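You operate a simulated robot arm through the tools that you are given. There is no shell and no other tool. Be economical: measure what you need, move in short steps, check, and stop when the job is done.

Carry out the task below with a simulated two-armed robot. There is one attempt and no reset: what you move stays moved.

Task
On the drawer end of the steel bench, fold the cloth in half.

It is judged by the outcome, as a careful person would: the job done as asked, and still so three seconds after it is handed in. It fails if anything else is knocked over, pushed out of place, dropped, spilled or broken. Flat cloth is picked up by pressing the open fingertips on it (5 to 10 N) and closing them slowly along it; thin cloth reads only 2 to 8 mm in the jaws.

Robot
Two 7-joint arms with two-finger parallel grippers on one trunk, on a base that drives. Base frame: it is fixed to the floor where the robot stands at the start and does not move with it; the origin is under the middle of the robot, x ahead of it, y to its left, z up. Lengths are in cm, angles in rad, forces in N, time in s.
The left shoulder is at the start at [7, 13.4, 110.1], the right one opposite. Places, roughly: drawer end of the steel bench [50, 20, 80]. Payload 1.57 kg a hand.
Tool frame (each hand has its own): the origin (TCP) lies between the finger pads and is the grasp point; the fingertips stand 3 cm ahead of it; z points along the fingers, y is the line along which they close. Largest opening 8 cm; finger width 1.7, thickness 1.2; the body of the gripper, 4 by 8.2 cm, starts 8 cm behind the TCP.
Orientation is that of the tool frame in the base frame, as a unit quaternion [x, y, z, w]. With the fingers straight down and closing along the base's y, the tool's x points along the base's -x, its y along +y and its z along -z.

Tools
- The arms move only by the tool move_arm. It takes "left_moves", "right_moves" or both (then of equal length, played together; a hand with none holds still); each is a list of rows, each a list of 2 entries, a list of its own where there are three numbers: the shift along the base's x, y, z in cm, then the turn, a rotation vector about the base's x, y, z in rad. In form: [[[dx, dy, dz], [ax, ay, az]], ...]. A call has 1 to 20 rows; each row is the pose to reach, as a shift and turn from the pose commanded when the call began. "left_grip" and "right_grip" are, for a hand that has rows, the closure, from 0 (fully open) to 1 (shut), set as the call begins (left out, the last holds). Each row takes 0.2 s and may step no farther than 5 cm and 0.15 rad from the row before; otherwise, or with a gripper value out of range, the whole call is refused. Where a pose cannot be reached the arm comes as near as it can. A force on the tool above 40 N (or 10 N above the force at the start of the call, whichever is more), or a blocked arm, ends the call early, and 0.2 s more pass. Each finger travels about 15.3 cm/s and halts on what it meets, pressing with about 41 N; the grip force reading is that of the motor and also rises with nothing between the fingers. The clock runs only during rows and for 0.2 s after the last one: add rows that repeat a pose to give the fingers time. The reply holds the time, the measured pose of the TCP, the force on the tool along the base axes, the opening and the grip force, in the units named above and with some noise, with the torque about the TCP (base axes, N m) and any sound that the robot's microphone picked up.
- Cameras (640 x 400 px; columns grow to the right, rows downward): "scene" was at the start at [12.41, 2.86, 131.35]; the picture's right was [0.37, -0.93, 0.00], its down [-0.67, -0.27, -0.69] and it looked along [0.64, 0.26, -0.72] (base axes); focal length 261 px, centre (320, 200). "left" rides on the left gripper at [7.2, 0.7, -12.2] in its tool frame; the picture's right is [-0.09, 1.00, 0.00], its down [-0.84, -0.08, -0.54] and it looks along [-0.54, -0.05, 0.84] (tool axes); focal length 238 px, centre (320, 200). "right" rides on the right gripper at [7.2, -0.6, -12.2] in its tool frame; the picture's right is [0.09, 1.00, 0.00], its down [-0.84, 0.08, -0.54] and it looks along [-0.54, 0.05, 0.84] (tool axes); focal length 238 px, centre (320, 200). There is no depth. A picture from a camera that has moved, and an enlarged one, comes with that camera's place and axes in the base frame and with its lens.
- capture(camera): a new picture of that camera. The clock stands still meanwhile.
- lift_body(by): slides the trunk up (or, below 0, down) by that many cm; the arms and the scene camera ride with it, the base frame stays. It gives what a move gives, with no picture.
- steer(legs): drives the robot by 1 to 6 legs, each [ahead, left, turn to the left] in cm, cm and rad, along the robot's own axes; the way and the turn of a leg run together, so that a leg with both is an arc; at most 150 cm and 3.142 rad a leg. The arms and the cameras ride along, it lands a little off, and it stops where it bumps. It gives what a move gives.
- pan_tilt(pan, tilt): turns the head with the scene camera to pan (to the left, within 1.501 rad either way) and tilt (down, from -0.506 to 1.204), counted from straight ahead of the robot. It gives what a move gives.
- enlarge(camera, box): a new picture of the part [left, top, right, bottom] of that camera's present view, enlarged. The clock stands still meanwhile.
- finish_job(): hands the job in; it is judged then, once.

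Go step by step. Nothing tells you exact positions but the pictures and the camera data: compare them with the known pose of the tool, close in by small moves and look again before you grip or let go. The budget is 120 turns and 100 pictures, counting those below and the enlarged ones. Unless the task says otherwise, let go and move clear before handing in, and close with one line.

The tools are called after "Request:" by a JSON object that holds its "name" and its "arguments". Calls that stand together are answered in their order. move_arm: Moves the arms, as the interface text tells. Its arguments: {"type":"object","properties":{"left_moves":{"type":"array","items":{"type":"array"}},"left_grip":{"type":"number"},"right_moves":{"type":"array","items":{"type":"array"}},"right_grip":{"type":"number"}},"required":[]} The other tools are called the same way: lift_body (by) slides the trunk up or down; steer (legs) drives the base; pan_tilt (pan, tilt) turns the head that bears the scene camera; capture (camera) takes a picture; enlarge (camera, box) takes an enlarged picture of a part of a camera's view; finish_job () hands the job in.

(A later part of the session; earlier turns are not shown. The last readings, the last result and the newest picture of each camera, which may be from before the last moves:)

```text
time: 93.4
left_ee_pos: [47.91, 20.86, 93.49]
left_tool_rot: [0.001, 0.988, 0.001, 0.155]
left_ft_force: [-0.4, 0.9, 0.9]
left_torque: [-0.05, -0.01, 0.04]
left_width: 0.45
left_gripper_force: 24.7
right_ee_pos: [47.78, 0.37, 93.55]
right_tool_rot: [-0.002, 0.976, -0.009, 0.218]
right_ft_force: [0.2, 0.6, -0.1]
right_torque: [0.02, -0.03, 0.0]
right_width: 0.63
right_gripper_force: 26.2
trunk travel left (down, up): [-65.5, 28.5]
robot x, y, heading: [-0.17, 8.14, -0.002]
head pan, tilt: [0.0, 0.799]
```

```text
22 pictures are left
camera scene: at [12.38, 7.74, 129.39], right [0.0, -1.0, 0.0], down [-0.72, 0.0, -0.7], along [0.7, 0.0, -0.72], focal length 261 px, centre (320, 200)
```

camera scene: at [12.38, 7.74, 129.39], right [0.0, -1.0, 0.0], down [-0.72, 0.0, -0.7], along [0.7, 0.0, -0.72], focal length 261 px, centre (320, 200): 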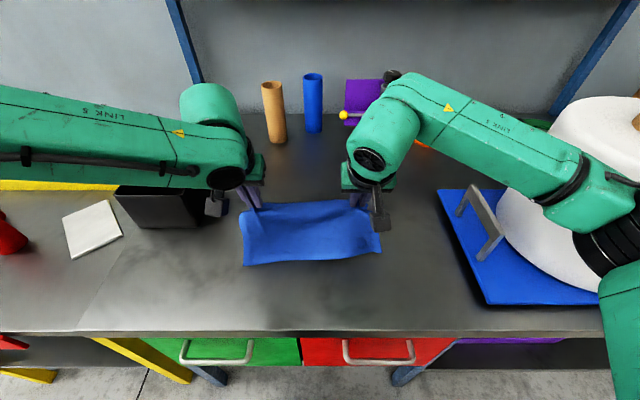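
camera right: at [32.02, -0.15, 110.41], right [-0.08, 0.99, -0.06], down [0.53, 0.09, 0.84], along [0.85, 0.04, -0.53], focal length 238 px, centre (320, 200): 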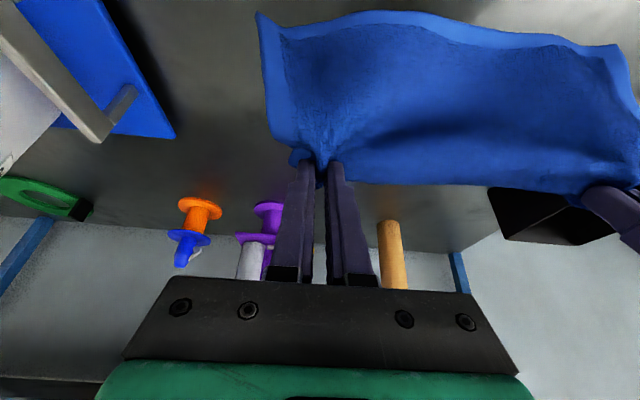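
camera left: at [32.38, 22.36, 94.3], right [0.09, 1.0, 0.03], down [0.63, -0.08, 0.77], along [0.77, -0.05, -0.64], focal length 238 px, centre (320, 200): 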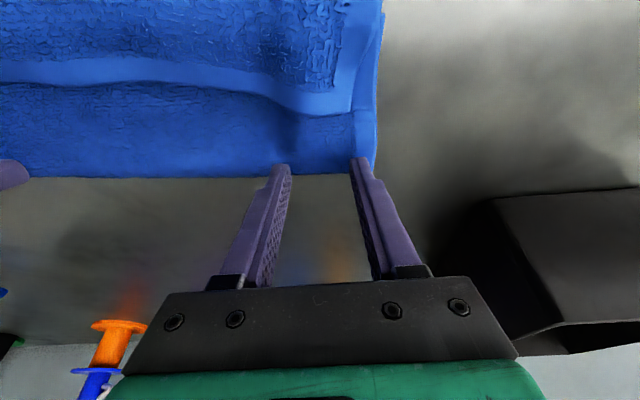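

Request:
{"name": "move_arm", "arguments": {"left_moves": [[[0.7, 0, -1.5], [0, 0, 0]], [[1.4, 0, -3], [0, 0, 0]], [[2.2, 0, -4.5], [0, 0, 0]], [[3, 0, -6], [0, 0, 0]]], "right_moves": [[[0.7, 0, -1.5], [0, 0, 0]], [[1.4, 0, -3], [0, 0, 0]], [[2.2, 0, -4.5], [0, 0, 0]], [[3, 0, -6], [0, 0, 0]]]}}

Request:
{"name": "steer", "arguments": {"legs": [[4, 0, 0]]}}

Request:
{"name": "move_arm", "arguments": {"left_moves": [[[0.5, 0.2, -1], [0, 0, 0]], [[1, 0.4, -2], [0, 0, 0]], [[1.5, 0.5, -3], [0, 0, 0]], [[2, 0.5, -3.5], [0, 0, 0]]], "right_moves": [[[0.5, -0.2, -1], [0, 0, 0]], [[1, -0.4, -2], [0, 0, 0]], [[1.5, -0.5, -3], [0, 0, 0]], [[2, -0.5, -3.5], [0, 0, 0]]]}}

Request:
{"name": "capture", "arguments": {"camera": "scene"}}

```text
time: 94.4
left_ee_pos: [51.16, 21.0, 87.37]
left_tool_rot: [0.001, 0.988, 0.0, 0.153]
left_ft_force: [-0.3, -1.0, 0.3]
left_torque: [0.0, -0.01, 0.0]
left_width: 0.42
left_gripper_force: 24.9
right_ee_pos: [50.88, 0.29, 87.27]
right_tool_rot: [-0.002, 0.976, -0.009, 0.218]
right_ft_force: [-0.3, 0.8, -0.2]
right_torque: [-0.01, 0.02, -0.01]
right_width: 0.61
right_gripper_force: 26.0
trunk travel left (down, up): [-65.5, 28.5]
robot x, y, heading: [-0.48, 7.88, -0.004]
head pan, tilt: [0.0, 0.799]
```

```text
time: 95.3
left_ee_pos: [54.85, 20.81, 87.56]
left_tool_rot: [0.001, 0.988, 0.001, 0.156]
left_ft_force: [-0.6, -0.6, 0.4]
left_torque: [0.04, 0.0, -0.01]
left_width: 0.41
left_gripper_force: 24.4
right_ee_pos: [54.6, 0.3, 87.44]
right_tool_rot: [-0.002, 0.976, -0.008, 0.218]
right_ft_force: [-0.3, 0.6, 0.2]
right_torque: [0.01, -0.04, 0.01]
right_width: 0.58
right_gripper_force: 25.9
trunk travel left (down, up): [-65.5, 28.5]
robot x, y, heading: [2.95, 7.94, 0.001]
head pan, tilt: [0.0, 0.799]
```

```text
time: 96.3
left_ee_pos: [57.01, 21.4, 84.03]
left_tool_rot: [0.002, 0.988, 0.0, 0.155]
left_ft_force: [0.3, -6.2, 0.6]
left_torque: [-0.19, 0.0, -0.01]
left_width: 0.42
left_gripper_force: 24.8
right_ee_pos: [56.77, -0.08, 83.89]
right_tool_rot: [-0.002, 0.976, -0.009, 0.218]
right_ft_force: [-0.7, 5.9, 0.1]
right_torque: [0.15, 0.03, 0.07]
right_width: 0.61
right_gripper_force: 25.8
trunk travel left (down, up): [-65.5, 28.5]
robot x, y, heading: [3.59, 7.79, -0.006]
head pan, tilt: [0.0, 0.799]
```

```text
21 pictures are left
camera scene: at [16.47, 7.74, 129.38], right [0.0, -1.0, 0.0], down [-0.72, 0.0, -0.7], along [0.7, 0.0, -0.72], focal length 261 px, centre (320, 200)
```

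scene: 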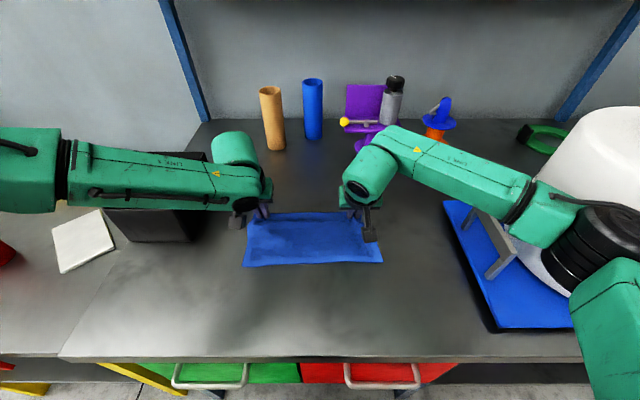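

The cloth has laid down flat and neat. I'll release, lift clear, and inspect.

Request:
{"name": "move_arm", "arguments": {"left_moves": [[[0, 0, 0], [0, 0, 0]], [[0, 0, 0], [0, 0, 0]], [[0, 0, 0], [0, 0, 0]]], "right_moves": [[[0, 0, 0], [0, 0, 0]], [[0, 0, 0], [0, 0, 0]], [[0, 0, 0], [0, 0, 0]]], "left_grip": 0.7, "right_grip": 0.7}}

Request:
{"name": "move_arm", "arguments": {"left_moves": [[[0, 0, 0], [0, 0, 0]], [[0, 0, 3], [0, 0, 0]], [[0, 0, 7], [0, 0, 0]], [[0, 3, 10], [0, 0, 0]], [[-3, 6, 12], [0, 0, 0]], [[-6, 9, 13], [0, 0, 0]]], "right_moves": [[[0, 0, 0], [0, 0, 0]], [[0, 0, 3], [0, 0, 0]], [[0, 0, 7], [0, 0, 0]], [[0, -3, 10], [0, 0, 0]], [[-3, -6, 12], [0, 0, 0]], [[-6, -8, 13], [0, 0, 0]]], "left_grip": 0.5, "right_grip": 0.5}}

Request:
{"name": "enlarge", "arguments": {"camera": "scene", "box": [200, 170, 430, 314]}}

Request:
{"name": "capture", "arguments": {"camera": "right"}}

Request:
{"name": "capture", "arguments": {"camera": "left"}}

```text
time: 97.1
left_ee_pos: [57.04, 21.42, 83.91]
left_tool_rot: [0.001, 0.988, 0.002, 0.153]
left_ft_force: [-1.1, 0.6, 0.1]
left_torque: [0.03, 0.01, -0.01]
left_width: 2.39
left_gripper_force: 0.0
right_ee_pos: [56.97, -0.22, 83.87]
right_tool_rot: [-0.003, 0.976, -0.009, 0.218]
right_ft_force: [0.4, -0.4, 0.7]
right_torque: [0.02, -0.03, -0.01]
right_width: 2.4
right_gripper_force: 0.0
trunk travel left (down, up): [-65.5, 28.5]
robot x, y, heading: [3.37, 7.98, -0.0]
head pan, tilt: [0.0, 0.799]
```

```text
time: 98.5
left_ee_pos: [50.97, 30.6, 96.89]
left_tool_rot: [0.0, 0.988, 0.0, 0.154]
left_ft_force: [-0.3, -0.3, -0.4]
left_torque: [0.01, -0.01, 0.01]
left_width: 4.0
left_gripper_force: 0.0
right_ee_pos: [50.47, -8.05, 96.92]
right_tool_rot: [-0.003, 0.976, -0.008, 0.219]
right_ft_force: [0.0, -0.5, 0.5]
right_torque: [0.01, -0.06, 0.02]
right_width: 4.0
right_gripper_force: 0.1
trunk travel left (down, up): [-65.5, 28.5]
robot x, y, heading: [3.6, 7.99, -0.003]
head pan, tilt: [0.0, 0.799]
```

```text
2.78 times, centred on (315, 242) of scene
camera zoom: at [16.21, 7.82, 129.4], right [0.0, -1.0, 0.0], down [-0.72, 0.0, -0.7], along [0.7, 0.0, -0.72], focal length 724 px, centre (334, 83)
```

zoom: 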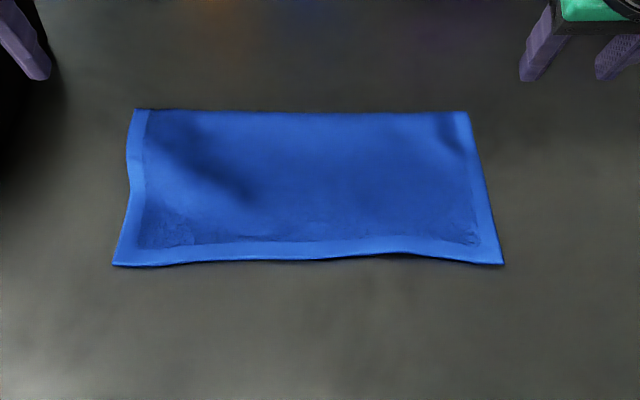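

```text
19 pictures are left
camera right: at [38.86, -8.6, 104.84], right [-0.08, 0.99, -0.06], down [0.53, 0.09, 0.85], along [0.85, 0.04, -0.53], focal length 238 px, centre (320, 200)
```

right: 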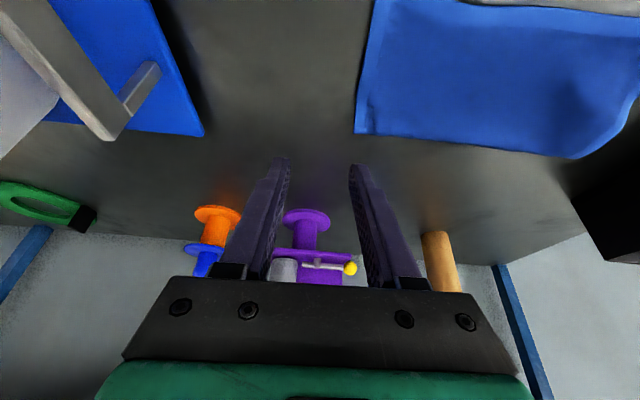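

```text
18 pictures are left
camera left: at [40.35, 31.3, 106.45], right [0.09, 1.0, 0.03], down [0.63, -0.08, 0.77], along [0.77, -0.05, -0.64], focal length 238 px, centre (320, 200)
```

left: 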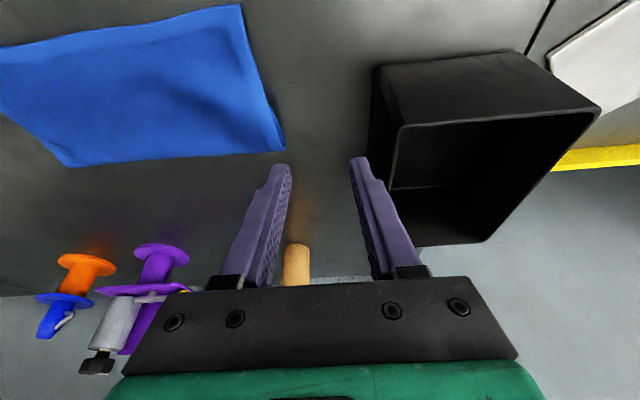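

That looks very good: a flat rectangle with hems at near side and fold at the far side. But the top layer measures about 15 cm against an original 26 cm, so the hidden lower layer is about 4 cm short of the top hem. I'll regrip the near hem, where it is a single layer, and re-lay it squarely.

Request:
{"name": "move_arm", "arguments": {"left_moves": [[[-1.5, -3, -2], [0, 0, 0]], [[-3, -6, -4], [0, 0, 0]], [[-5, -9, -6], [0, 0, 0]], [[-6.3, -9.4, -9], [0, 0, 0]], [[-6.3, -9.4, -12], [0, 0, 0]], [[-6.3, -9.4, -12.7], [0, 0, 0]], [[-6.3, -9.4, -12.7], [0, 0, 0]]], "right_moves": [[[-1.5, 2, -2], [0, 0, 0]], [[-3, 4, -4], [0, 0, 0]], [[-5, 6, -6], [0, 0, 0]], [[-6.1, 6.4, -9], [0, 0, 0]], [[-6.1, 6.4, -12], [0, 0, 0]], [[-6.1, 6.4, -12.9], [0, 0, 0]], [[-6.1, 6.4, -12.9], [0, 0, 0]]]}}

Request:
{"name": "capture", "arguments": {"camera": "left"}}

Request:
{"name": "capture", "arguments": {"camera": "right"}}

```text
time: 100.1
left_ee_pos: [44.77, 21.0, 84.2]
left_tool_rot: [0.001, 0.988, 0.001, 0.152]
left_ft_force: [-0.9, 0.1, 0.1]
left_torque: [-0.02, 0.0, 0.05]
left_width: 4.0
left_gripper_force: 0.1
right_ee_pos: [44.7, -1.59, 83.88]
right_tool_rot: [-0.002, 0.976, -0.008, 0.217]
right_ft_force: [0.4, 0.3, -0.1]
right_torque: [0.02, 0.0, -0.02]
right_width: 3.99
right_gripper_force: 0.0
trunk travel left (down, up): [-65.5, 28.5]
robot x, y, heading: [3.57, 7.95, -0.004]
head pan, tilt: [0.0, 0.799]
```

```text
17 pictures are left
camera left: at [34.23, 21.69, 93.75], right [0.09, 1.0, 0.03], down [0.63, -0.08, 0.77], along [0.77, -0.05, -0.64], focal length 238 px, centre (320, 200)
```

left: 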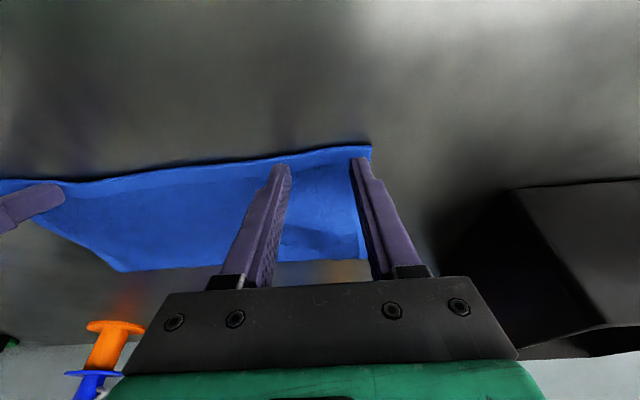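

```text
16 pictures are left
camera right: at [33.03, -2.22, 91.83], right [-0.08, 0.99, -0.06], down [0.53, 0.09, 0.84], along [0.85, 0.04, -0.53], focal length 238 px, centre (320, 200)
```

right: 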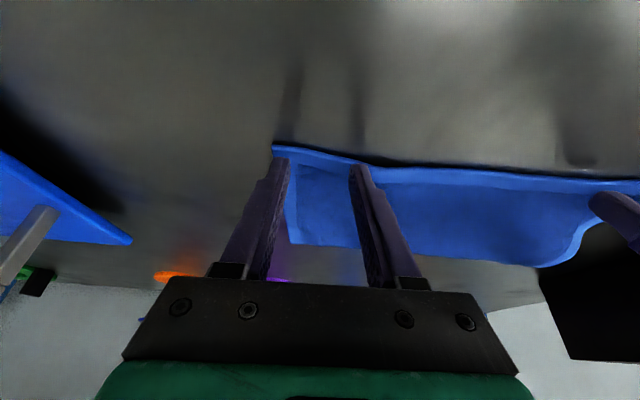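

The tips are just inside both near corners. I'll press down gently.

Request:
{"name": "move_arm", "arguments": {"left_moves": [[[0, 0.2, -0.4], [0, 0, 0]], [[0, 0.2, -0.8], [0, 0, 0]], [[0, 0.2, -0.9], [0, 0, 0]], [[0, 0.2, -0.9], [0, 0, 0]]], "right_moves": [[[-0.2, -0.1, -0.3], [0, 0, 0]], [[-0.2, -0.1, -0.5], [0, 0, 0]], [[-0.2, -0.1, -0.6], [0, 0, 0]], [[-0.2, -0.1, -0.6], [0, 0, 0]]]}}

```text
time: 101.1
left_ee_pos: [44.81, 21.18, 83.4]
left_tool_rot: [0.001, 0.988, 0.0, 0.153]
left_ft_force: [0.3, -0.5, 2.8]
left_torque: [0.02, 0.01, 0.0]
left_width: 4.01
left_gripper_force: 0.1
right_ee_pos: [44.5, -1.91, 83.3]
right_tool_rot: [-0.002, 0.976, -0.008, 0.218]
right_ft_force: [-0.3, 0.5, 3.0]
right_torque: [-0.04, -0.04, 0.02]
right_width: 3.99
right_gripper_force: 0.0
trunk travel left (down, up): [-65.5, 28.5]
robot x, y, heading: [3.48, 7.49, -0.001]
head pan, tilt: [0.0, 0.799]
```

Request:
{"name": "move_arm", "arguments": {"left_moves": [[[0, 0, -0.12], [0, 0, 0]], [[0, 0, -0.12], [0, 0, 0]]], "right_moves": [[[0, 0, -0.12], [0, 0, 0]], [[0, 0, -0.12], [0, 0, 0]]], "left_grip": 0.62, "right_grip": 0.62}}

Request:
{"name": "move_arm", "arguments": {"left_moves": [[[0, 0, 0], [0, 0, 0]], [[0, 0, 0], [0, 0, 0]]], "right_moves": [[[0, 0, 0], [0, 0, 0]], [[0, 0, 0], [0, 0, 0]]], "left_grip": 0.76, "right_grip": 0.76}}

Request:
{"name": "move_arm", "arguments": {"left_moves": [[[0, 0, 0], [0, 0, 0]], [[0, 0, 0], [0, 0, 0]]], "right_moves": [[[0, 0, 0], [0, 0, 0]], [[0, 0, 0], [0, 0, 0]]], "left_grip": 0.88, "right_grip": 0.88}}

Request:
{"name": "move_arm", "arguments": {"left_moves": [[[0, 0, 0], [0, 0, 0]], [[0, 0, 0], [0, 0, 0]]], "right_moves": [[[0, 0, 0], [0, 0, 0]], [[0, 0, 0], [0, 0, 0]]], "left_grip": 1.0, "right_grip": 1.0}}

Request:
{"name": "capture", "arguments": {"camera": "left"}}

```text
time: 101.7
left_ee_pos: [44.85, 21.19, 83.29]
left_tool_rot: [0.001, 0.988, 0.0, 0.154]
left_ft_force: [1.0, -0.6, 6.2]
left_torque: [0.0, -0.03, -0.01]
left_width: 2.97
left_gripper_force: 0.1
right_ee_pos: [44.49, -1.81, 83.24]
right_tool_rot: [-0.002, 0.976, -0.009, 0.219]
right_ft_force: [-0.2, 1.0, 5.1]
right_torque: [-0.06, -0.03, 0.02]
right_width: 2.99
right_gripper_force: 0.0
trunk travel left (down, up): [-65.5, 28.5]
robot x, y, heading: [3.32, 7.73, -0.002]
head pan, tilt: [0.0, 0.799]
```

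```text
time: 102.3
left_ee_pos: [44.7, 21.17, 83.34]
left_tool_rot: [0.001, 0.988, 0.0, 0.154]
left_ft_force: [1.1, -1.3, 6.4]
left_torque: [0.04, -0.01, 0.03]
left_width: 1.87
left_gripper_force: 0.0
right_ee_pos: [44.45, -1.85, 83.3]
right_tool_rot: [-0.003, 0.976, -0.008, 0.219]
right_ft_force: [1.3, 0.5, 6.0]
right_torque: [-0.08, -0.05, 0.02]
right_width: 1.86
right_gripper_force: 0.0
trunk travel left (down, up): [-65.5, 28.5]
robot x, y, heading: [3.66, 8.09, -0.001]
head pan, tilt: [0.0, 0.799]
```

```text
time: 102.9
left_ee_pos: [44.79, 21.25, 83.34]
left_tool_rot: [0.001, 0.988, 0.0, 0.153]
left_ft_force: [0.6, -1.0, 6.1]
left_torque: [0.04, 0.0, 0.01]
left_width: 1.12
left_gripper_force: 0.7
right_ee_pos: [44.45, -1.9, 83.25]
right_tool_rot: [-0.002, 0.976, -0.009, 0.219]
right_ft_force: [1.3, 1.1, 7.3]
right_torque: [-0.03, -0.05, 0.02]
right_width: 0.89
right_gripper_force: 0.1
trunk travel left (down, up): [-65.5, 28.5]
robot x, y, heading: [3.39, 8.19, -0.008]
head pan, tilt: [0.0, 0.799]
```

```text
time: 103.5
left_ee_pos: [44.7, 21.22, 83.34]
left_tool_rot: [0.0, 0.988, 0.0, 0.155]
left_ft_force: [0.4, 1.8, 5.8]
left_torque: [0.05, -0.01, 0.02]
left_width: 0.6
left_gripper_force: 26.0
right_ee_pos: [44.5, -1.86, 83.24]
right_tool_rot: [-0.002, 0.976, -0.008, 0.22]
right_ft_force: [0.4, -1.6, 9.3]
right_torque: [-0.06, -0.12, 0.0]
right_width: 0.0
right_gripper_force: 20.9
trunk travel left (down, up): [-65.5, 28.5]
robot x, y, heading: [3.58, 8.12, 0.003]
head pan, tilt: [0.0, 0.799]
```

```text
15 pictures are left
camera left: at [34.09, 21.92, 92.81], right [0.09, 1.0, 0.03], down [0.63, -0.08, 0.77], along [0.77, -0.05, -0.64], focal length 238 px, centre (320, 200)
```

left: 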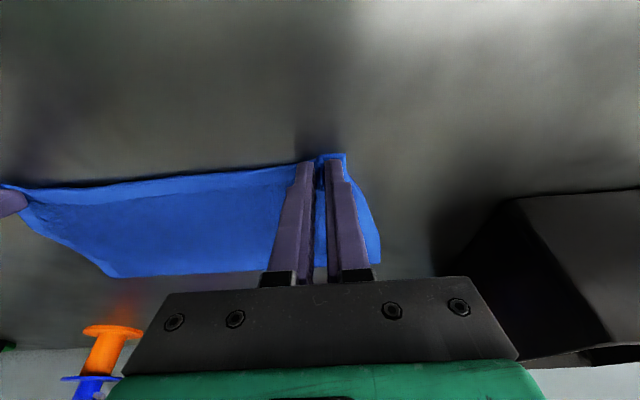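

The left hand has cloth but the right closed empty. I'll reopen the right, move a little further in, and look.

Request:
{"name": "move_arm", "arguments": {"right_moves": [[[0, 0, 0], [0, 0, 0]], [[0, 0, 0.8], [0, 0, 0]], [[0.6, 0, 0.8], [0, 0, 0]], [[0.6, 0, 0.8], [0, 0, 0]]], "right_grip": 0.5}}

Request:
{"name": "capture", "arguments": {"camera": "right"}}

```text
time: 104.5
left_ee_pos: [44.72, 21.2, 83.42]
left_tool_rot: [-0.001, 0.988, 0.001, 0.154]
left_ft_force: [-1.5, 0.6, 8.4]
left_torque: [0.04, 0.04, 0.01]
left_width: 0.58
left_gripper_force: 25.5
right_ee_pos: [44.95, -2.01, 84.11]
right_tool_rot: [-0.002, 0.976, -0.008, 0.219]
right_ft_force: [0.2, 0.5, 0.5]
right_torque: [-0.02, -0.02, -0.01]
right_width: 4.01
right_gripper_force: 0.1
trunk travel left (down, up): [-65.5, 28.5]
robot x, y, heading: [3.51, 7.85, -0.001]
head pan, tilt: [0.0, 0.799]
```

```text
14 pictures are left
camera right: at [33.31, -2.46, 92.06], right [-0.08, 0.99, -0.06], down [0.53, 0.09, 0.85], along [0.85, 0.04, -0.53], focal length 238 px, centre (320, 200)
```

right: 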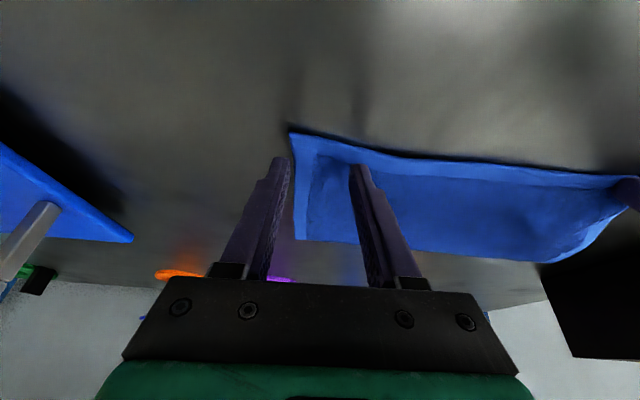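

Request:
{"name": "move_arm", "arguments": {"right_moves": [[[0, 1.3, 0], [0, 0, 0]], [[0, 1.3, -0.5], [0, 0, 0]], [[0, 1.3, -0.9], [0, 0, 0]], [[0, 1.3, -0.95], [0, 0, 0]], [[0, 1.3, -0.95], [0, 0, 0]]]}}

Request:
{"name": "move_arm", "arguments": {"right_moves": [[[0, 0, 0], [0, 0, 0]], [[0, 0, 0], [0, 0, 0]]], "right_grip": 0.62}}

Request:
{"name": "move_arm", "arguments": {"right_moves": [[[0, 0, 0], [0, 0, 0]], [[0, 0, 0], [0, 0, 0]]], "right_grip": 0.75}}

Request:
{"name": "move_arm", "arguments": {"right_moves": [[[0, 0, 0], [0, 0, 0]], [[0, 0, 0], [0, 0, 0]]], "right_grip": 0.87}}

Request:
{"name": "move_arm", "arguments": {"right_moves": [[[0, 0, 0], [0, 0, 0]], [[0, 0, 0], [0, 0, 0]]], "right_grip": 1.0}}

```text
time: 105.7
left_ee_pos: [44.46, 21.29, 83.37]
left_tool_rot: [0.001, 0.988, 0.0, 0.155]
left_ft_force: [-0.2, -1.0, 2.2]
left_torque: [-0.01, -0.01, 0.03]
left_width: 0.59
left_gripper_force: 25.9
right_ee_pos: [44.98, -0.58, 83.31]
right_tool_rot: [-0.002, 0.975, -0.008, 0.221]
right_ft_force: [1.5, -1.4, 19.5]
right_torque: [0.28, -0.12, -0.03]
right_width: 4.01
right_gripper_force: 0.0
trunk travel left (down, up): [-65.5, 28.5]
robot x, y, heading: [3.32, 7.81, -0.002]
head pan, tilt: [0.0, 0.799]
```

```text
time: 106.3
left_ee_pos: [44.57, 21.31, 83.56]
left_tool_rot: [0.001, 0.988, -0.001, 0.155]
left_ft_force: [0.3, -2.1, 1.2]
left_torque: [-0.07, 0.02, -0.04]
left_width: 0.56
left_gripper_force: 25.9
right_ee_pos: [44.93, -0.54, 83.26]
right_tool_rot: [-0.002, 0.975, -0.007, 0.221]
right_ft_force: [1.7, 0.3, 26.3]
right_torque: [0.26, -0.2, -0.03]
right_width: 2.97
right_gripper_force: 0.1
trunk travel left (down, up): [-65.5, 28.5]
robot x, y, heading: [3.53, 8.03, -0.003]
head pan, tilt: [0.0, 0.799]
```

```text
time: 106.9
left_ee_pos: [44.6, 21.16, 83.39]
left_tool_rot: [0.0, 0.988, 0.0, 0.155]
left_ft_force: [0.7, -4.8, 0.8]
left_torque: [-0.14, 0.0, -0.06]
left_width: 0.61
left_gripper_force: 25.8
right_ee_pos: [44.86, -0.62, 83.36]
right_tool_rot: [-0.003, 0.975, -0.008, 0.22]
right_ft_force: [0.1, 3.8, 27.8]
right_torque: [0.27, -0.15, 0.02]
right_width: 2.03
right_gripper_force: 0.3
trunk travel left (down, up): [-65.5, 28.5]
robot x, y, heading: [3.3, 8.06, 0.0]
head pan, tilt: [0.0, 0.799]
```

```text
time: 107.5
left_ee_pos: [44.56, 21.27, 83.37]
left_tool_rot: [0.001, 0.988, 0.001, 0.155]
left_ft_force: [0.4, -6.9, 1.8]
left_torque: [-0.24, -0.01, -0.11]
left_width: 0.63
left_gripper_force: 26.5
right_ee_pos: [44.85, -0.55, 83.29]
right_tool_rot: [-0.002, 0.975, -0.008, 0.22]
right_ft_force: [-0.5, 8.0, 26.5]
right_torque: [0.3, -0.16, 0.03]
right_width: 1.17
right_gripper_force: 6.7
trunk travel left (down, up): [-65.5, 28.5]
robot x, y, heading: [3.67, 7.77, -0.002]
head pan, tilt: [0.0, 0.799]
```

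```text
time: 108.1
left_ee_pos: [44.51, 21.38, 83.45]
left_tool_rot: [0.001, 0.988, 0.0, 0.155]
left_ft_force: [-0.3, -8.6, 1.6]
left_torque: [-0.26, -0.02, -0.09]
left_width: 0.65
left_gripper_force: 26.0
right_ee_pos: [44.94, -0.55, 83.26]
right_tool_rot: [-0.003, 0.975, -0.007, 0.22]
right_ft_force: [-0.6, 7.4, 26.0]
right_torque: [0.29, -0.11, 0.08]
right_width: 0.54
right_gripper_force: 25.3
trunk travel left (down, up): [-65.5, 28.5]
robot x, y, heading: [3.45, 7.79, -0.009]
head pan, tilt: [0.0, 0.799]
```

Both hands now hold cloth. I'll lift a bit and check that only the top layer comes up.

Request:
{"name": "move_arm", "arguments": {"left_moves": [[[0, -0.4, 1], [0, 0, 0]], [[0.3, -0.5, 3], [0, 0, 0]], [[1, -0.5, 5.5], [0, 0, 0]], [[2, -0.5, 8], [0, 0, 0]], [[2, -0.5, 8], [0, 0, 0]]], "right_moves": [[[0, 0.2, 1], [0, 0, 0]], [[0.3, 0.2, 3], [0, 0, 0]], [[1, 0.2, 5.5], [0, 0, 0]], [[2, 0.2, 8], [0, 0, 0]], [[2, 0.2, 8], [0, 0, 0]]]}}

Request:
{"name": "enlarge", "arguments": {"camera": "scene", "box": [180, 160, 452, 330]}}

```text
time: 109.3
left_ee_pos: [46.92, 20.7, 91.36]
left_tool_rot: [0.001, 0.988, 0.001, 0.153]
left_ft_force: [0.8, -0.2, 0.0]
left_torque: [-0.01, 0.02, -0.03]
left_width: 0.55
left_gripper_force: 25.9
right_ee_pos: [47.3, -0.36, 91.07]
right_tool_rot: [-0.002, 0.976, -0.008, 0.217]
right_ft_force: [-0.8, 1.9, -0.4]
right_torque: [0.08, 0.03, 0.02]
right_width: 0.47
right_gripper_force: 25.2
trunk travel left (down, up): [-65.5, 28.5]
robot x, y, heading: [3.74, 7.55, 0.004]
head pan, tilt: [0.0, 0.799]
```

```text
2.35 times, centred on (316, 245) of scene
camera zoom: at [16.5, 7.72, 129.37], right [0.0, -1.0, 0.0], down [-0.72, 0.0, -0.7], along [0.7, 0.0, -0.72], focal length 613 px, centre (329, 94)
```

zoom: 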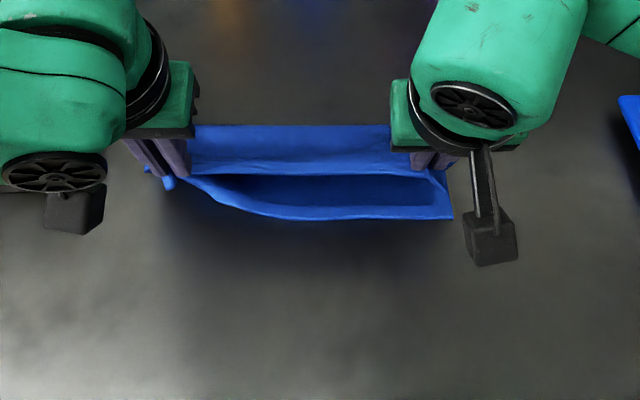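

The right holds only the top layer and shows the lower edge at x≈48, but the left also caught the lower layer's corner. I'll lower back down, release just the left, and look for a cleaner grip.

Request:
{"name": "move_arm", "arguments": {"left_moves": [[[-1, 0.2, -2.5], [0, 0, 0]], [[-1.7, 0.4, -5], [0, 0, 0]], [[-2, 0.5, -7.5], [0, 0, 0]], [[-2, 0.5, -7.6], [0, 0, 0]]], "right_moves": [[[-1, 0, -2.5], [0, 0, 0]], [[-1.7, -0.1, -5], [0, 0, 0]], [[-2.2, -0.2, -6.5], [0, 0, 0]], [[-2.2, -0.2, -6.5], [0, 0, 0]]]}}

Request:
{"name": "move_arm", "arguments": {"left_moves": [[[0, 0, 0], [0, 0, 0]], [[0, 0, 0], [0, 0, 0]], [[0, 0, 2], [0, 0, 0]], [[0, 0, 5], [0, 0, 0]], [[0, 0, 5], [0, 0, 0]]], "left_grip": 0.5}}

Request:
{"name": "capture", "arguments": {"camera": "left"}}

```text
time: 110.3
left_ee_pos: [44.66, 21.1, 83.58]
left_tool_rot: [0.001, 0.988, 0.0, 0.154]
left_ft_force: [-1.0, -6.5, 0.7]
left_torque: [-0.24, -0.05, -0.08]
left_width: 0.65
left_gripper_force: 26.5
right_ee_pos: [44.82, -0.58, 84.51]
right_tool_rot: [-0.003, 0.976, -0.008, 0.219]
right_ft_force: [-1.2, 6.3, 0.7]
right_torque: [0.19, -0.02, 0.02]
right_width: 0.46
right_gripper_force: 24.7
trunk travel left (down, up): [-65.5, 28.5]
robot x, y, heading: [3.85, 7.96, -0.003]
head pan, tilt: [0.0, 0.799]
```

```text
time: 111.5
left_ee_pos: [44.85, 21.29, 88.66]
left_tool_rot: [0.001, 0.988, 0.001, 0.153]
left_ft_force: [0.0, -0.1, -0.2]
left_torque: [-0.01, 0.06, -0.01]
left_width: 3.99
left_gripper_force: 0.0
right_ee_pos: [45.1, -0.71, 84.56]
right_tool_rot: [-0.002, 0.976, -0.008, 0.217]
right_ft_force: [-0.2, -0.7, -1.0]
right_torque: [0.01, 0.03, 0.02]
right_width: 0.45
right_gripper_force: 25.2
trunk travel left (down, up): [-65.5, 28.5]
robot x, y, heading: [3.36, 7.92, -0.004]
head pan, tilt: [0.0, 0.799]
```

```text
12 pictures are left
camera left: at [34.22, 21.97, 98.13], right [0.09, 1.0, 0.03], down [0.63, -0.08, 0.77], along [0.77, -0.05, -0.64], focal length 238 px, centre (320, 200)
```

left: 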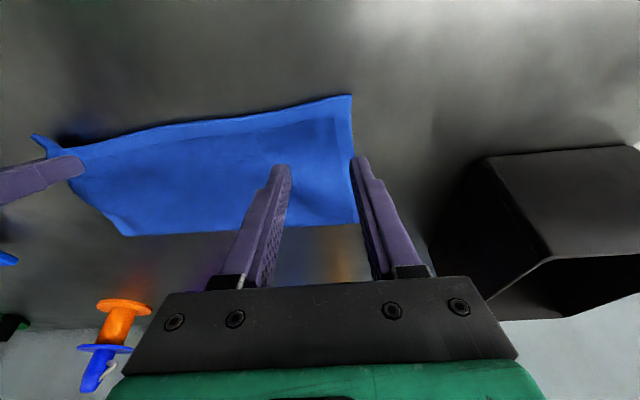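

The left corner has spread out again, at about (43.5, 24.1). I'll grip it closer to its edge with light pressure.

Request:
{"name": "move_arm", "arguments": {"left_moves": [[[-1.4, -0.3, -1], [0, 0, 0]], [[-1.4, -0.3, -3], [0, 0, 0]], [[-1.4, -0.3, -4.6], [0, 0, 0]], [[-1.4, -0.3, -5.2], [0, 0, 0]], [[-1.4, -0.3, -5.3], [0, 0, 0]], [[-1.4, -0.3, -5.3], [0, 0, 0]]]}}

Request:
{"name": "move_arm", "arguments": {"left_moves": [[[0, 0, -0.05], [0, 0, 0]], [[0, 0, -0.05], [0, 0, 0]]], "left_grip": 0.62}}

Request:
{"name": "move_arm", "arguments": {"left_moves": [[[0, 0, 0], [0, 0, 0]], [[0, 0, 0], [0, 0, 0]]], "left_grip": 0.76}}

Request:
{"name": "move_arm", "arguments": {"left_moves": [[[0, 0, 0], [0, 0, 0]], [[0, 0, 0], [0, 0, 0]]], "left_grip": 0.88}}

Request:
{"name": "move_arm", "arguments": {"left_moves": [[[0, 0, 0], [0, 0, 0]], [[0, 0, 0], [0, 0, 0]]], "left_grip": 1.0}}

```text
time: 112.9
left_ee_pos: [43.43, 20.81, 83.47]
left_tool_rot: [0.001, 0.988, 0.0, 0.153]
left_ft_force: [-0.7, 0.2, 2.2]
left_torque: [0.02, 0.03, 0.02]
left_width: 3.96
left_gripper_force: 0.1
right_ee_pos: [44.89, -0.68, 84.6]
right_tool_rot: [-0.002, 0.976, -0.008, 0.218]
right_ft_force: [0.1, -0.2, -0.5]
right_torque: [0.02, 0.02, -0.01]
right_width: 0.45
right_gripper_force: 24.7
trunk travel left (down, up): [-65.5, 28.5]
robot x, y, heading: [3.6, 7.66, 0.0]
head pan, tilt: [0.0, 0.799]
```

```text
time: 113.5
left_ee_pos: [43.36, 20.78, 83.27]
left_tool_rot: [0.001, 0.988, 0.0, 0.153]
left_ft_force: [0.8, -0.8, 4.8]
left_torque: [0.1, 0.0, 0.03]
left_width: 3.02
left_gripper_force: 0.1
right_ee_pos: [44.9, -0.51, 84.62]
right_tool_rot: [-0.002, 0.976, -0.008, 0.218]
right_ft_force: [-0.4, 0.1, 0.2]
right_torque: [-0.01, -0.01, 0.02]
right_width: 0.44
right_gripper_force: 24.9
trunk travel left (down, up): [-65.5, 28.5]
robot x, y, heading: [3.49, 8.1, 0.001]
head pan, tilt: [0.0, 0.799]
```

```text
time: 114.1
left_ee_pos: [43.32, 20.87, 83.33]
left_tool_rot: [0.001, 0.988, 0.0, 0.154]
left_ft_force: [1.5, -0.5, 4.9]
left_torque: [0.02, -0.01, 0.0]
left_width: 1.89
left_gripper_force: 0.0
right_ee_pos: [44.91, -0.57, 84.58]
right_tool_rot: [-0.002, 0.976, -0.009, 0.218]
right_ft_force: [-0.4, 0.2, -0.2]
right_torque: [0.04, -0.02, 0.01]
right_width: 0.43
right_gripper_force: 25.2
trunk travel left (down, up): [-65.5, 28.5]
robot x, y, heading: [3.29, 7.88, -0.005]
head pan, tilt: [0.0, 0.799]
```

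```text
time: 114.7
left_ee_pos: [43.4, 20.81, 83.38]
left_tool_rot: [0.001, 0.988, 0.0, 0.154]
left_ft_force: [0.6, -1.5, 5.3]
left_torque: [-0.01, -0.02, -0.02]
left_width: 0.99
left_gripper_force: 0.1
right_ee_pos: [44.84, -0.73, 84.55]
right_tool_rot: [-0.002, 0.976, -0.009, 0.218]
right_ft_force: [0.1, 0.1, 0.1]
right_torque: [0.0, 0.03, 0.02]
right_width: 0.46
right_gripper_force: 25.0
trunk travel left (down, up): [-65.5, 28.5]
robot x, y, heading: [3.4, 7.93, -0.002]
head pan, tilt: [0.0, 0.799]
```

```text
time: 115.3
left_ee_pos: [43.42, 20.75, 83.36]
left_tool_rot: [0.0, 0.988, 0.001, 0.154]
left_ft_force: [0.4, -0.7, 5.4]
left_torque: [0.0, -0.03, 0.03]
left_width: 0.37
left_gripper_force: 25.1
right_ee_pos: [44.87, -0.62, 84.49]
right_tool_rot: [-0.002, 0.976, -0.009, 0.218]
right_ft_force: [-0.3, 1.2, 0.3]
right_torque: [0.06, -0.01, 0.03]
right_width: 0.45
right_gripper_force: 25.0
trunk travel left (down, up): [-65.5, 28.5]
robot x, y, heading: [3.64, 7.99, -0.0]
head pan, tilt: [0.0, 0.799]
```

The left jaw reads 3.7 mm, a single layer. I'll lift both and check.

Request:
{"name": "move_arm", "arguments": {"left_moves": [[[0.2, -0.2, 1.5], [0, 0, 0]], [[1, -0.2, 4], [0, 0, 0]], [[2.2, -0.2, 6.5], [0, 0, 0]], [[3.8, -0.2, 8.8], [0, 0, 0]], [[5.5, -0.2, 10], [0, 0, 0]], [[5.5, -0.2, 10], [0, 0, 0]]], "right_moves": [[[0, 0, 0.5], [0, 0, 0]], [[0.5, 0, 3], [0, 0, 0]], [[1.2, 0, 5.5], [0, 0, 0]], [[2.4, 0, 7.6], [0, 0, 0]], [[4, 0, 9], [0, 0, 0]], [[4, 0, 9], [0, 0, 0]]]}}

Request:
{"name": "enlarge", "arguments": {"camera": "scene", "box": [180, 160, 452, 330]}}

```text
time: 116.7
left_ee_pos: [48.94, 20.84, 93.42]
left_tool_rot: [0.001, 0.988, 0.001, 0.154]
left_ft_force: [-0.2, -0.3, 0.5]
left_torque: [0.01, 0.0, 0.04]
left_width: 0.37
left_gripper_force: 24.2
right_ee_pos: [48.75, -0.49, 93.63]
right_tool_rot: [-0.003, 0.976, -0.008, 0.218]
right_ft_force: [0.5, 0.1, 0.0]
right_torque: [0.07, -0.01, 0.04]
right_width: 0.46
right_gripper_force: 25.2
trunk travel left (down, up): [-65.5, 28.5]
robot x, y, heading: [3.48, 8.17, 0.002]
head pan, tilt: [0.0, 0.799]
```

```text
2.35 times, centred on (316, 245) of scene
camera zoom: at [16.47, 7.73, 129.38], right [0.0, -1.0, 0.0], down [-0.72, 0.0, -0.7], along [0.7, 0.0, -0.72], focal length 613 px, centre (329, 94)
```

zoom: 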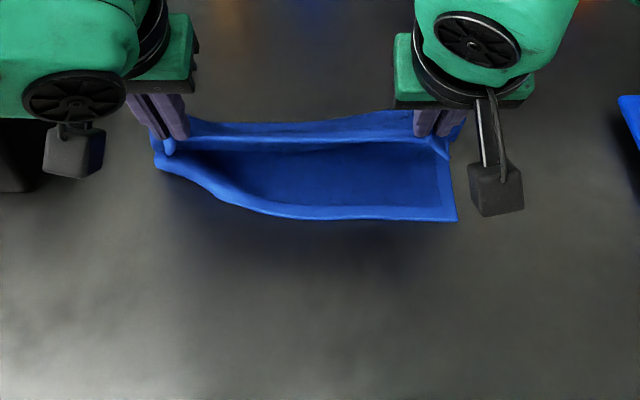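

Request:
{"name": "enlarge", "arguments": {"camera": "scene", "box": [230, 195, 390, 295]}}

```text
4.00 times, centred on (310, 245) of scene
camera zoom: at [16.47, 7.73, 129.38], right [0.0, -1.0, 0.0], down [-0.72, 0.0, -0.7], along [0.7, 0.0, -0.72], focal length 1043 px, centre (360, 20)
```

zoom: 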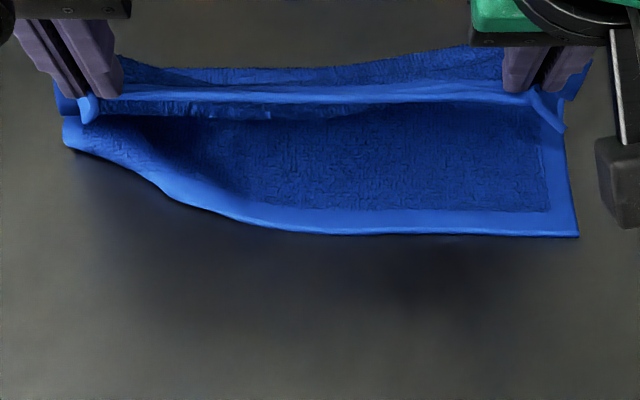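

The lower layer's left corner is pulled out of place, but both hands now hold the single top hem, which is ideal. I'll lift the whole cloth so it hangs as one flat sheet, then lay it down and fold it over cleanly.

Request:
{"name": "move_arm", "arguments": {"left_moves": [[[0, 0, 2], [0, 0, 0]], [[0, 0, 4], [0, 0, 0]], [[0, 0, 6], [0, 0, 0]]], "right_moves": [[[0, 0, 2], [0, 0, 0]], [[0, 0, 4], [0, 0, 0]], [[0, 0, 6], [0, 0, 0]]]}}

Request:
{"name": "lift_body", "arguments": {"by": 11}}

Request:
{"name": "steer", "arguments": {"legs": [[-5, 0, 0]]}}

Request:
{"name": "capture", "arguments": {"camera": "scene"}}

```text
time: 117.5
left_ee_pos: [48.74, 20.81, 99.24]
left_tool_rot: [0.001, 0.988, 0.0, 0.153]
left_ft_force: [0.4, -0.9, -0.2]
left_torque: [-0.04, -0.01, 0.03]
left_width: 0.38
left_gripper_force: 24.6
right_ee_pos: [48.84, -0.48, 99.54]
right_tool_rot: [-0.002, 0.976, -0.009, 0.218]
right_ft_force: [-0.1, 1.0, 0.2]
right_torque: [0.05, -0.02, 0.03]
right_width: 0.41
right_gripper_force: 25.2
trunk travel left (down, up): [-65.5, 28.5]
robot x, y, heading: [3.42, 7.53, -0.003]
head pan, tilt: [0.0, 0.799]
```

```text
time: 118.9
left_ee_pos: [48.81, 20.82, 110.24]
left_tool_rot: [0.001, 0.988, -0.001, 0.153]
left_ft_force: [-0.3, -1.4, -0.5]
left_torque: [-0.07, -0.01, -0.04]
left_width: 0.34
left_gripper_force: 24.6
right_ee_pos: [48.73, -0.54, 110.6]
right_tool_rot: [-0.002, 0.976, -0.009, 0.217]
right_ft_force: [0.2, 1.5, 0.5]
right_torque: [0.07, 0.04, 0.02]
right_width: 0.47
right_gripper_force: 24.9
trunk travel left (down, up): [-76.5, 17.5]
robot x, y, heading: [3.77, 7.85, -0.005]
head pan, tilt: [0.0, 0.799]
```

```text
time: 119.8
left_ee_pos: [44.3, 20.79, 110.06]
left_tool_rot: [0.001, 0.989, 0.0, 0.151]
left_ft_force: [0.5, -0.7, -0.4]
left_torque: [-0.02, 0.06, 0.01]
left_width: 0.36
left_gripper_force: 24.4
right_ee_pos: [44.53, -0.57, 110.24]
right_tool_rot: [-0.002, 0.976, -0.009, 0.216]
right_ft_force: [-0.2, 0.4, 0.2]
right_torque: [0.0, 0.08, 0.03]
right_width: 0.44
right_gripper_force: 24.9
trunk travel left (down, up): [-76.5, 17.5]
robot x, y, heading: [-1.18, 7.79, -0.004]
head pan, tilt: [0.0, 0.799]
```

```text
9 pictures are left
camera scene: at [12.32, 7.73, 140.28], right [0.0, -1.0, 0.0], down [-0.72, 0.0, -0.69], along [0.69, 0.0, -0.72], focal length 261 px, centre (320, 200)
```

scene: 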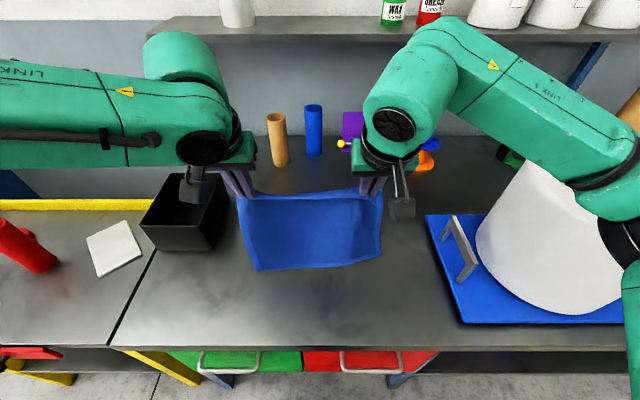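

The cloth hangs as a single smooth sheet, with its lower edge just above the bench. I'll touch it down and lay the first half, moving away.

Request:
{"name": "lift_body", "arguments": {"by": -2.5}}

Request:
{"name": "move_arm", "arguments": {"left_moves": [[[1.3, 0, -0.7], [0, 0, 0]], [[2.6, 0, -1.4], [0, 0, 0]], [[4, 0, -2], [0, 0, 0]]], "right_moves": [[[1.3, 0, -0.7], [0, 0, 0]], [[2.6, 0, -1.4], [0, 0, 0]], [[4, 0, -2], [0, 0, 0]]]}}

Request:
{"name": "steer", "arguments": {"legs": [[4, 0, 0]]}}

Request:
{"name": "lift_body", "arguments": {"by": -4}}

Request:
{"name": "move_arm", "arguments": {"left_moves": [[[1.3, 0, -0.8], [0, 0, 0]], [[2.6, 0, -1.6], [0, 0, 0]], [[4, 0, -2.4], [0, 0, 0]]], "right_moves": [[[1.3, 0, -0.8], [0, 0, 0]], [[2.6, 0, -1.6], [0, 0, 0]], [[4, 0, -2.4], [0, 0, 0]]]}}

Request:
{"name": "lift_body", "arguments": {"by": -4}}

Request:
{"name": "capture", "arguments": {"camera": "scene"}}

```text
time: 120.5
left_ee_pos: [43.81, 20.81, 107.81]
left_tool_rot: [0.0, 0.988, 0.0, 0.154]
left_ft_force: [0.3, -1.7, -0.5]
left_torque: [-0.01, 0.0, 0.0]
left_width: 0.36
left_gripper_force: 24.0
right_ee_pos: [43.78, -0.51, 108.17]
right_tool_rot: [-0.002, 0.976, -0.009, 0.219]
right_ft_force: [0.2, 0.5, 0.1]
right_torque: [0.02, -0.01, 0.0]
right_width: 0.46
right_gripper_force: 25.2
trunk travel left (down, up): [-74.0, 20.0]
robot x, y, heading: [-1.49, 7.65, -0.002]
head pan, tilt: [0.0, 0.799]
```

```text
time: 121.3
left_ee_pos: [47.91, 20.75, 105.67]
left_tool_rot: [0.001, 0.988, -0.001, 0.153]
left_ft_force: [-0.1, -0.3, -0.5]
left_torque: [0.01, 0.02, 0.0]
left_width: 0.38
left_gripper_force: 25.0
right_ee_pos: [47.88, -0.51, 105.99]
right_tool_rot: [-0.002, 0.976, -0.008, 0.217]
right_ft_force: [-0.3, -0.3, -1.0]
right_torque: [0.04, 0.0, 0.01]
right_width: 0.43
right_gripper_force: 25.1
trunk travel left (down, up): [-74.0, 20.0]
robot x, y, heading: [-1.48, 7.93, -0.003]
head pan, tilt: [0.0, 0.799]
```

```text
time: 122.2
left_ee_pos: [51.38, 20.83, 106.09]
left_tool_rot: [0.002, 0.988, 0.0, 0.155]
left_ft_force: [0.3, -1.2, 1.0]
left_torque: [0.0, -0.04, 0.0]
left_width: 0.34
left_gripper_force: 24.3
right_ee_pos: [51.41, -0.57, 106.36]
right_tool_rot: [-0.002, 0.975, -0.008, 0.22]
right_ft_force: [-0.1, 1.1, -0.2]
right_torque: [0.03, -0.04, 0.03]
right_width: 0.45
right_gripper_force: 25.3
trunk travel left (down, up): [-74.0, 20.0]
robot x, y, heading: [2.55, 7.63, -0.001]
head pan, tilt: [0.0, 0.799]
```

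```text
time: 123.0
left_ee_pos: [51.9, 20.7, 101.87]
left_tool_rot: [0.001, 0.988, -0.001, 0.153]
left_ft_force: [-0.5, -0.3, -1.3]
left_torque: [0.02, 0.02, 0.0]
left_width: 0.34
left_gripper_force: 24.5
right_ee_pos: [52.05, -0.66, 102.09]
right_tool_rot: [-0.002, 0.976, -0.009, 0.218]
right_ft_force: [-0.2, 1.5, 0.7]
right_torque: [0.02, 0.01, 0.01]
right_width: 0.45
right_gripper_force: 24.5
trunk travel left (down, up): [-70.0, 24.0]
robot x, y, heading: [2.6, 8.14, -0.001]
head pan, tilt: [0.0, 0.799]
```

```text
time: 123.8
left_ee_pos: [55.83, 20.63, 99.4]
left_tool_rot: [0.001, 0.988, 0.0, 0.153]
left_ft_force: [0.4, -0.9, 0.5]
left_torque: [-0.02, 0.03, 0.02]
left_width: 0.37
left_gripper_force: 24.7
right_ee_pos: [56.03, -0.42, 99.62]
right_tool_rot: [-0.002, 0.976, -0.008, 0.217]
right_ft_force: [-0.6, 0.3, 0.4]
right_torque: [0.04, 0.02, 0.02]
right_width: 0.42
right_gripper_force: 24.7
trunk travel left (down, up): [-70.0, 24.0]
robot x, y, heading: [2.36, 7.8, -0.001]
head pan, tilt: [0.0, 0.799]
```

```text
time: 124.7
left_ee_pos: [55.91, 20.67, 95.43]
left_tool_rot: [0.001, 0.988, 0.0, 0.154]
left_ft_force: [-0.5, 0.2, -0.5]
left_torque: [0.0, 0.01, 0.02]
left_width: 0.36
left_gripper_force: 23.9
right_ee_pos: [55.89, -0.53, 95.76]
right_tool_rot: [-0.002, 0.976, -0.009, 0.218]
right_ft_force: [-0.3, 0.4, -0.4]
right_torque: [0.02, 0.02, -0.02]
right_width: 0.44
right_gripper_force: 24.5
trunk travel left (down, up): [-66.0, 28.0]
robot x, y, heading: [3.09, 8.11, 0.006]
head pan, tilt: [0.0, 0.799]
```

```text
8 pictures are left
camera scene: at [15.5, 7.72, 129.87], right [0.0, -1.0, 0.0], down [-0.72, 0.0, -0.7], along [0.7, 0.0, -0.72], focal length 261 px, centre (320, 200)
```

scene: 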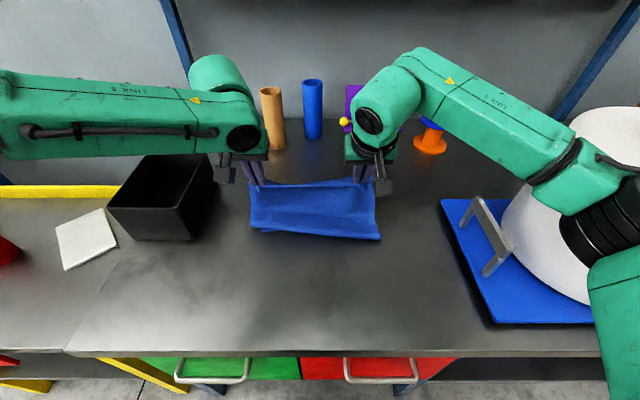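

The lower edge slid along before touching down and landed crooked, too far out. I'll raise it again, come back, and lower it further before moving.

Request:
{"name": "lift_body", "arguments": {"by": 13}}

Request:
{"name": "move_arm", "arguments": {"left_moves": [[[-1.3, 0, 0], [0, 0, 0]], [[-2.6, 0, 0], [0, 0, 0]], [[-4, 0, 0], [0, 0, 0]]], "right_moves": [[[-1.3, 0, 0], [0, 0, 0]], [[-2.6, 0, 0], [0, 0, 0]], [[-4, 0, 0], [0, 0, 0]]]}}

Request:
{"name": "steer", "arguments": {"legs": [[-6.5, 0, 0]]}}

Request:
{"name": "lift_body", "arguments": {"by": -3}}

Request:
{"name": "capture", "arguments": {"camera": "scene"}}

```text
time: 126.2
left_ee_pos: [55.87, 20.52, 108.45]
left_tool_rot: [0.0, 0.988, 0.001, 0.154]
left_ft_force: [0.1, -0.4, 0.1]
left_torque: [-0.01, -0.01, -0.04]
left_width: 0.36
left_gripper_force: 24.1
right_ee_pos: [55.88, -0.52, 108.77]
right_tool_rot: [-0.002, 0.976, -0.009, 0.217]
right_ft_force: [-0.3, 0.5, -0.6]
right_torque: [-0.01, 0.0, 0.05]
right_width: 0.43
right_gripper_force: 25.2
trunk travel left (down, up): [-79.0, 15.0]
robot x, y, heading: [2.45, 7.6, -0.004]
head pan, tilt: [0.0, 0.799]
```

```text
time: 127.0
left_ee_pos: [51.71, 20.74, 108.42]
left_tool_rot: [0.0, 0.988, 0.001, 0.154]
left_ft_force: [-0.4, -0.6, -0.5]
left_torque: [-0.01, -0.02, 0.0]
left_width: 0.33
left_gripper_force: 25.1
right_ee_pos: [51.85, -0.42, 108.67]
right_tool_rot: [-0.003, 0.976, -0.009, 0.218]
right_ft_force: [-0.3, 0.3, -0.3]
right_torque: [0.05, -0.01, 0.03]
right_width: 0.45
right_gripper_force: 24.7
trunk travel left (down, up): [-79.0, 15.0]
robot x, y, heading: [2.54, 7.8, -0.003]
head pan, tilt: [0.0, 0.799]
```

```text
time: 128.0
left_ee_pos: [45.83, 20.79, 108.14]
left_tool_rot: [0.001, 0.989, -0.001, 0.15]
left_ft_force: [0.4, -1.0, -0.6]
left_torque: [-0.03, 0.05, 0.0]
left_width: 0.35
left_gripper_force: 24.5
right_ee_pos: [45.91, -0.58, 108.41]
right_tool_rot: [-0.001, 0.977, -0.009, 0.215]
right_ft_force: [0.4, 0.5, -0.7]
right_torque: [0.04, 0.04, 0.0]
right_width: 0.46
right_gripper_force: 25.0
trunk travel left (down, up): [-79.0, 15.0]
robot x, y, heading: [-4.07, 8.19, -0.004]
head pan, tilt: [0.0, 0.799]
```

```text
time: 128.8
left_ee_pos: [45.17, 20.79, 105.56]
left_tool_rot: [0.002, 0.988, 0.0, 0.154]
left_ft_force: [-0.6, -0.7, 1.0]
left_torque: [-0.01, 0.02, 0.01]
left_width: 0.35
left_gripper_force: 24.9
right_ee_pos: [45.32, -0.48, 105.74]
right_tool_rot: [-0.002, 0.976, -0.008, 0.217]
right_ft_force: [-0.7, 1.0, -0.6]
right_torque: [0.03, -0.02, 0.0]
right_width: 0.45
right_gripper_force: 24.9
trunk travel left (down, up): [-76.0, 18.0]
robot x, y, heading: [-4.12, 7.91, -0.003]
head pan, tilt: [0.0, 0.799]
```

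```text
7 pictures are left
camera scene: at [8.93, 7.72, 139.89], right [0.0, -1.0, 0.0], down [-0.72, 0.0, -0.7], along [0.7, 0.0, -0.72], focal length 261 px, centre (320, 200)
```

scene: 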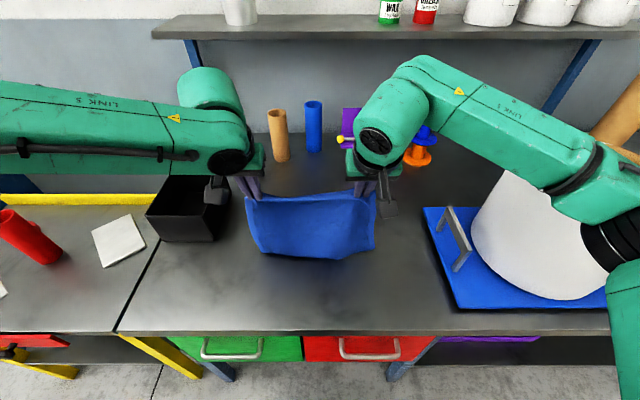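

Request:
{"name": "lift_body", "arguments": {"by": -3.5}}

Request:
{"name": "move_arm", "arguments": {"left_moves": [[[1.3, 0, -0.8], [0, 0, 0]], [[2.6, 0, -1.6], [0, 0, 0]], [[4, 0, -2.5], [0, 0, 0]]], "right_moves": [[[1.3, 0, -0.8], [0, 0, 0]], [[2.6, 0, -1.6], [0, 0, 0]], [[4, 0, -2.5], [0, 0, 0]]]}}

Request:
{"name": "steer", "arguments": {"legs": [[4, 0, 0]]}}

Request:
{"name": "capture", "arguments": {"camera": "scene"}}

```text
time: 129.6
left_ee_pos: [45.29, 20.81, 102.01]
left_tool_rot: [0.001, 0.988, 0.0, 0.153]
left_ft_force: [-0.5, 0.0, -0.9]
left_torque: [0.02, 0.01, 0.02]
left_width: 0.33
left_gripper_force: 24.8
right_ee_pos: [45.38, -0.38, 102.07]
right_tool_rot: [-0.002, 0.976, -0.008, 0.219]
right_ft_force: [0.1, 1.0, 0.1]
right_torque: [0.03, -0.02, -0.02]
right_width: 0.44
right_gripper_force: 25.0
trunk travel left (down, up): [-72.5, 21.5]
robot x, y, heading: [-3.8, 7.36, -0.006]
head pan, tilt: [0.0, 0.799]
```

```text
time: 130.4
left_ee_pos: [49.33, 20.76, 99.34]
left_tool_rot: [0.001, 0.988, 0.0, 0.152]
left_ft_force: [-0.4, -0.3, 0.3]
left_torque: [0.0, -0.01, 0.01]
left_width: 0.36
left_gripper_force: 24.5
right_ee_pos: [49.64, -0.57, 99.74]
right_tool_rot: [-0.002, 0.976, -0.008, 0.217]
right_ft_force: [0.7, 0.9, 0.3]
right_torque: [0.02, -0.02, 0.04]
right_width: 0.45
right_gripper_force: 25.0
trunk travel left (down, up): [-72.5, 21.5]
robot x, y, heading: [-3.98, 7.97, 0.0]
head pan, tilt: [0.0, 0.799]
```

```text
time: 131.2
left_ee_pos: [52.81, 20.72, 99.68]
left_tool_rot: [0.0, 0.988, 0.001, 0.157]
left_ft_force: [0.0, -0.6, 0.2]
left_torque: [0.0, 0.0, 0.01]
left_width: 0.37
left_gripper_force: 24.4
right_ee_pos: [53.16, -0.5, 99.89]
right_tool_rot: [-0.002, 0.975, -0.008, 0.221]
right_ft_force: [-0.4, 1.2, 0.1]
right_torque: [0.06, -0.04, 0.03]
right_width: 0.42
right_gripper_force: 24.9
trunk travel left (down, up): [-72.5, 21.5]
robot x, y, heading: [0.08, 7.63, -0.0]
head pan, tilt: [0.0, 0.799]
```

```text
6 pictures are left
camera scene: at [12.53, 7.72, 136.44], right [0.0, -1.0, 0.0], down [-0.71, 0.0, -0.7], along [0.7, 0.0, -0.71], focal length 261 px, centre (320, 200)
```

scene: 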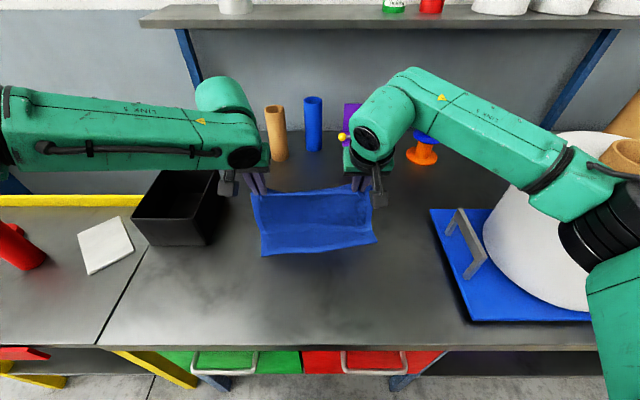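

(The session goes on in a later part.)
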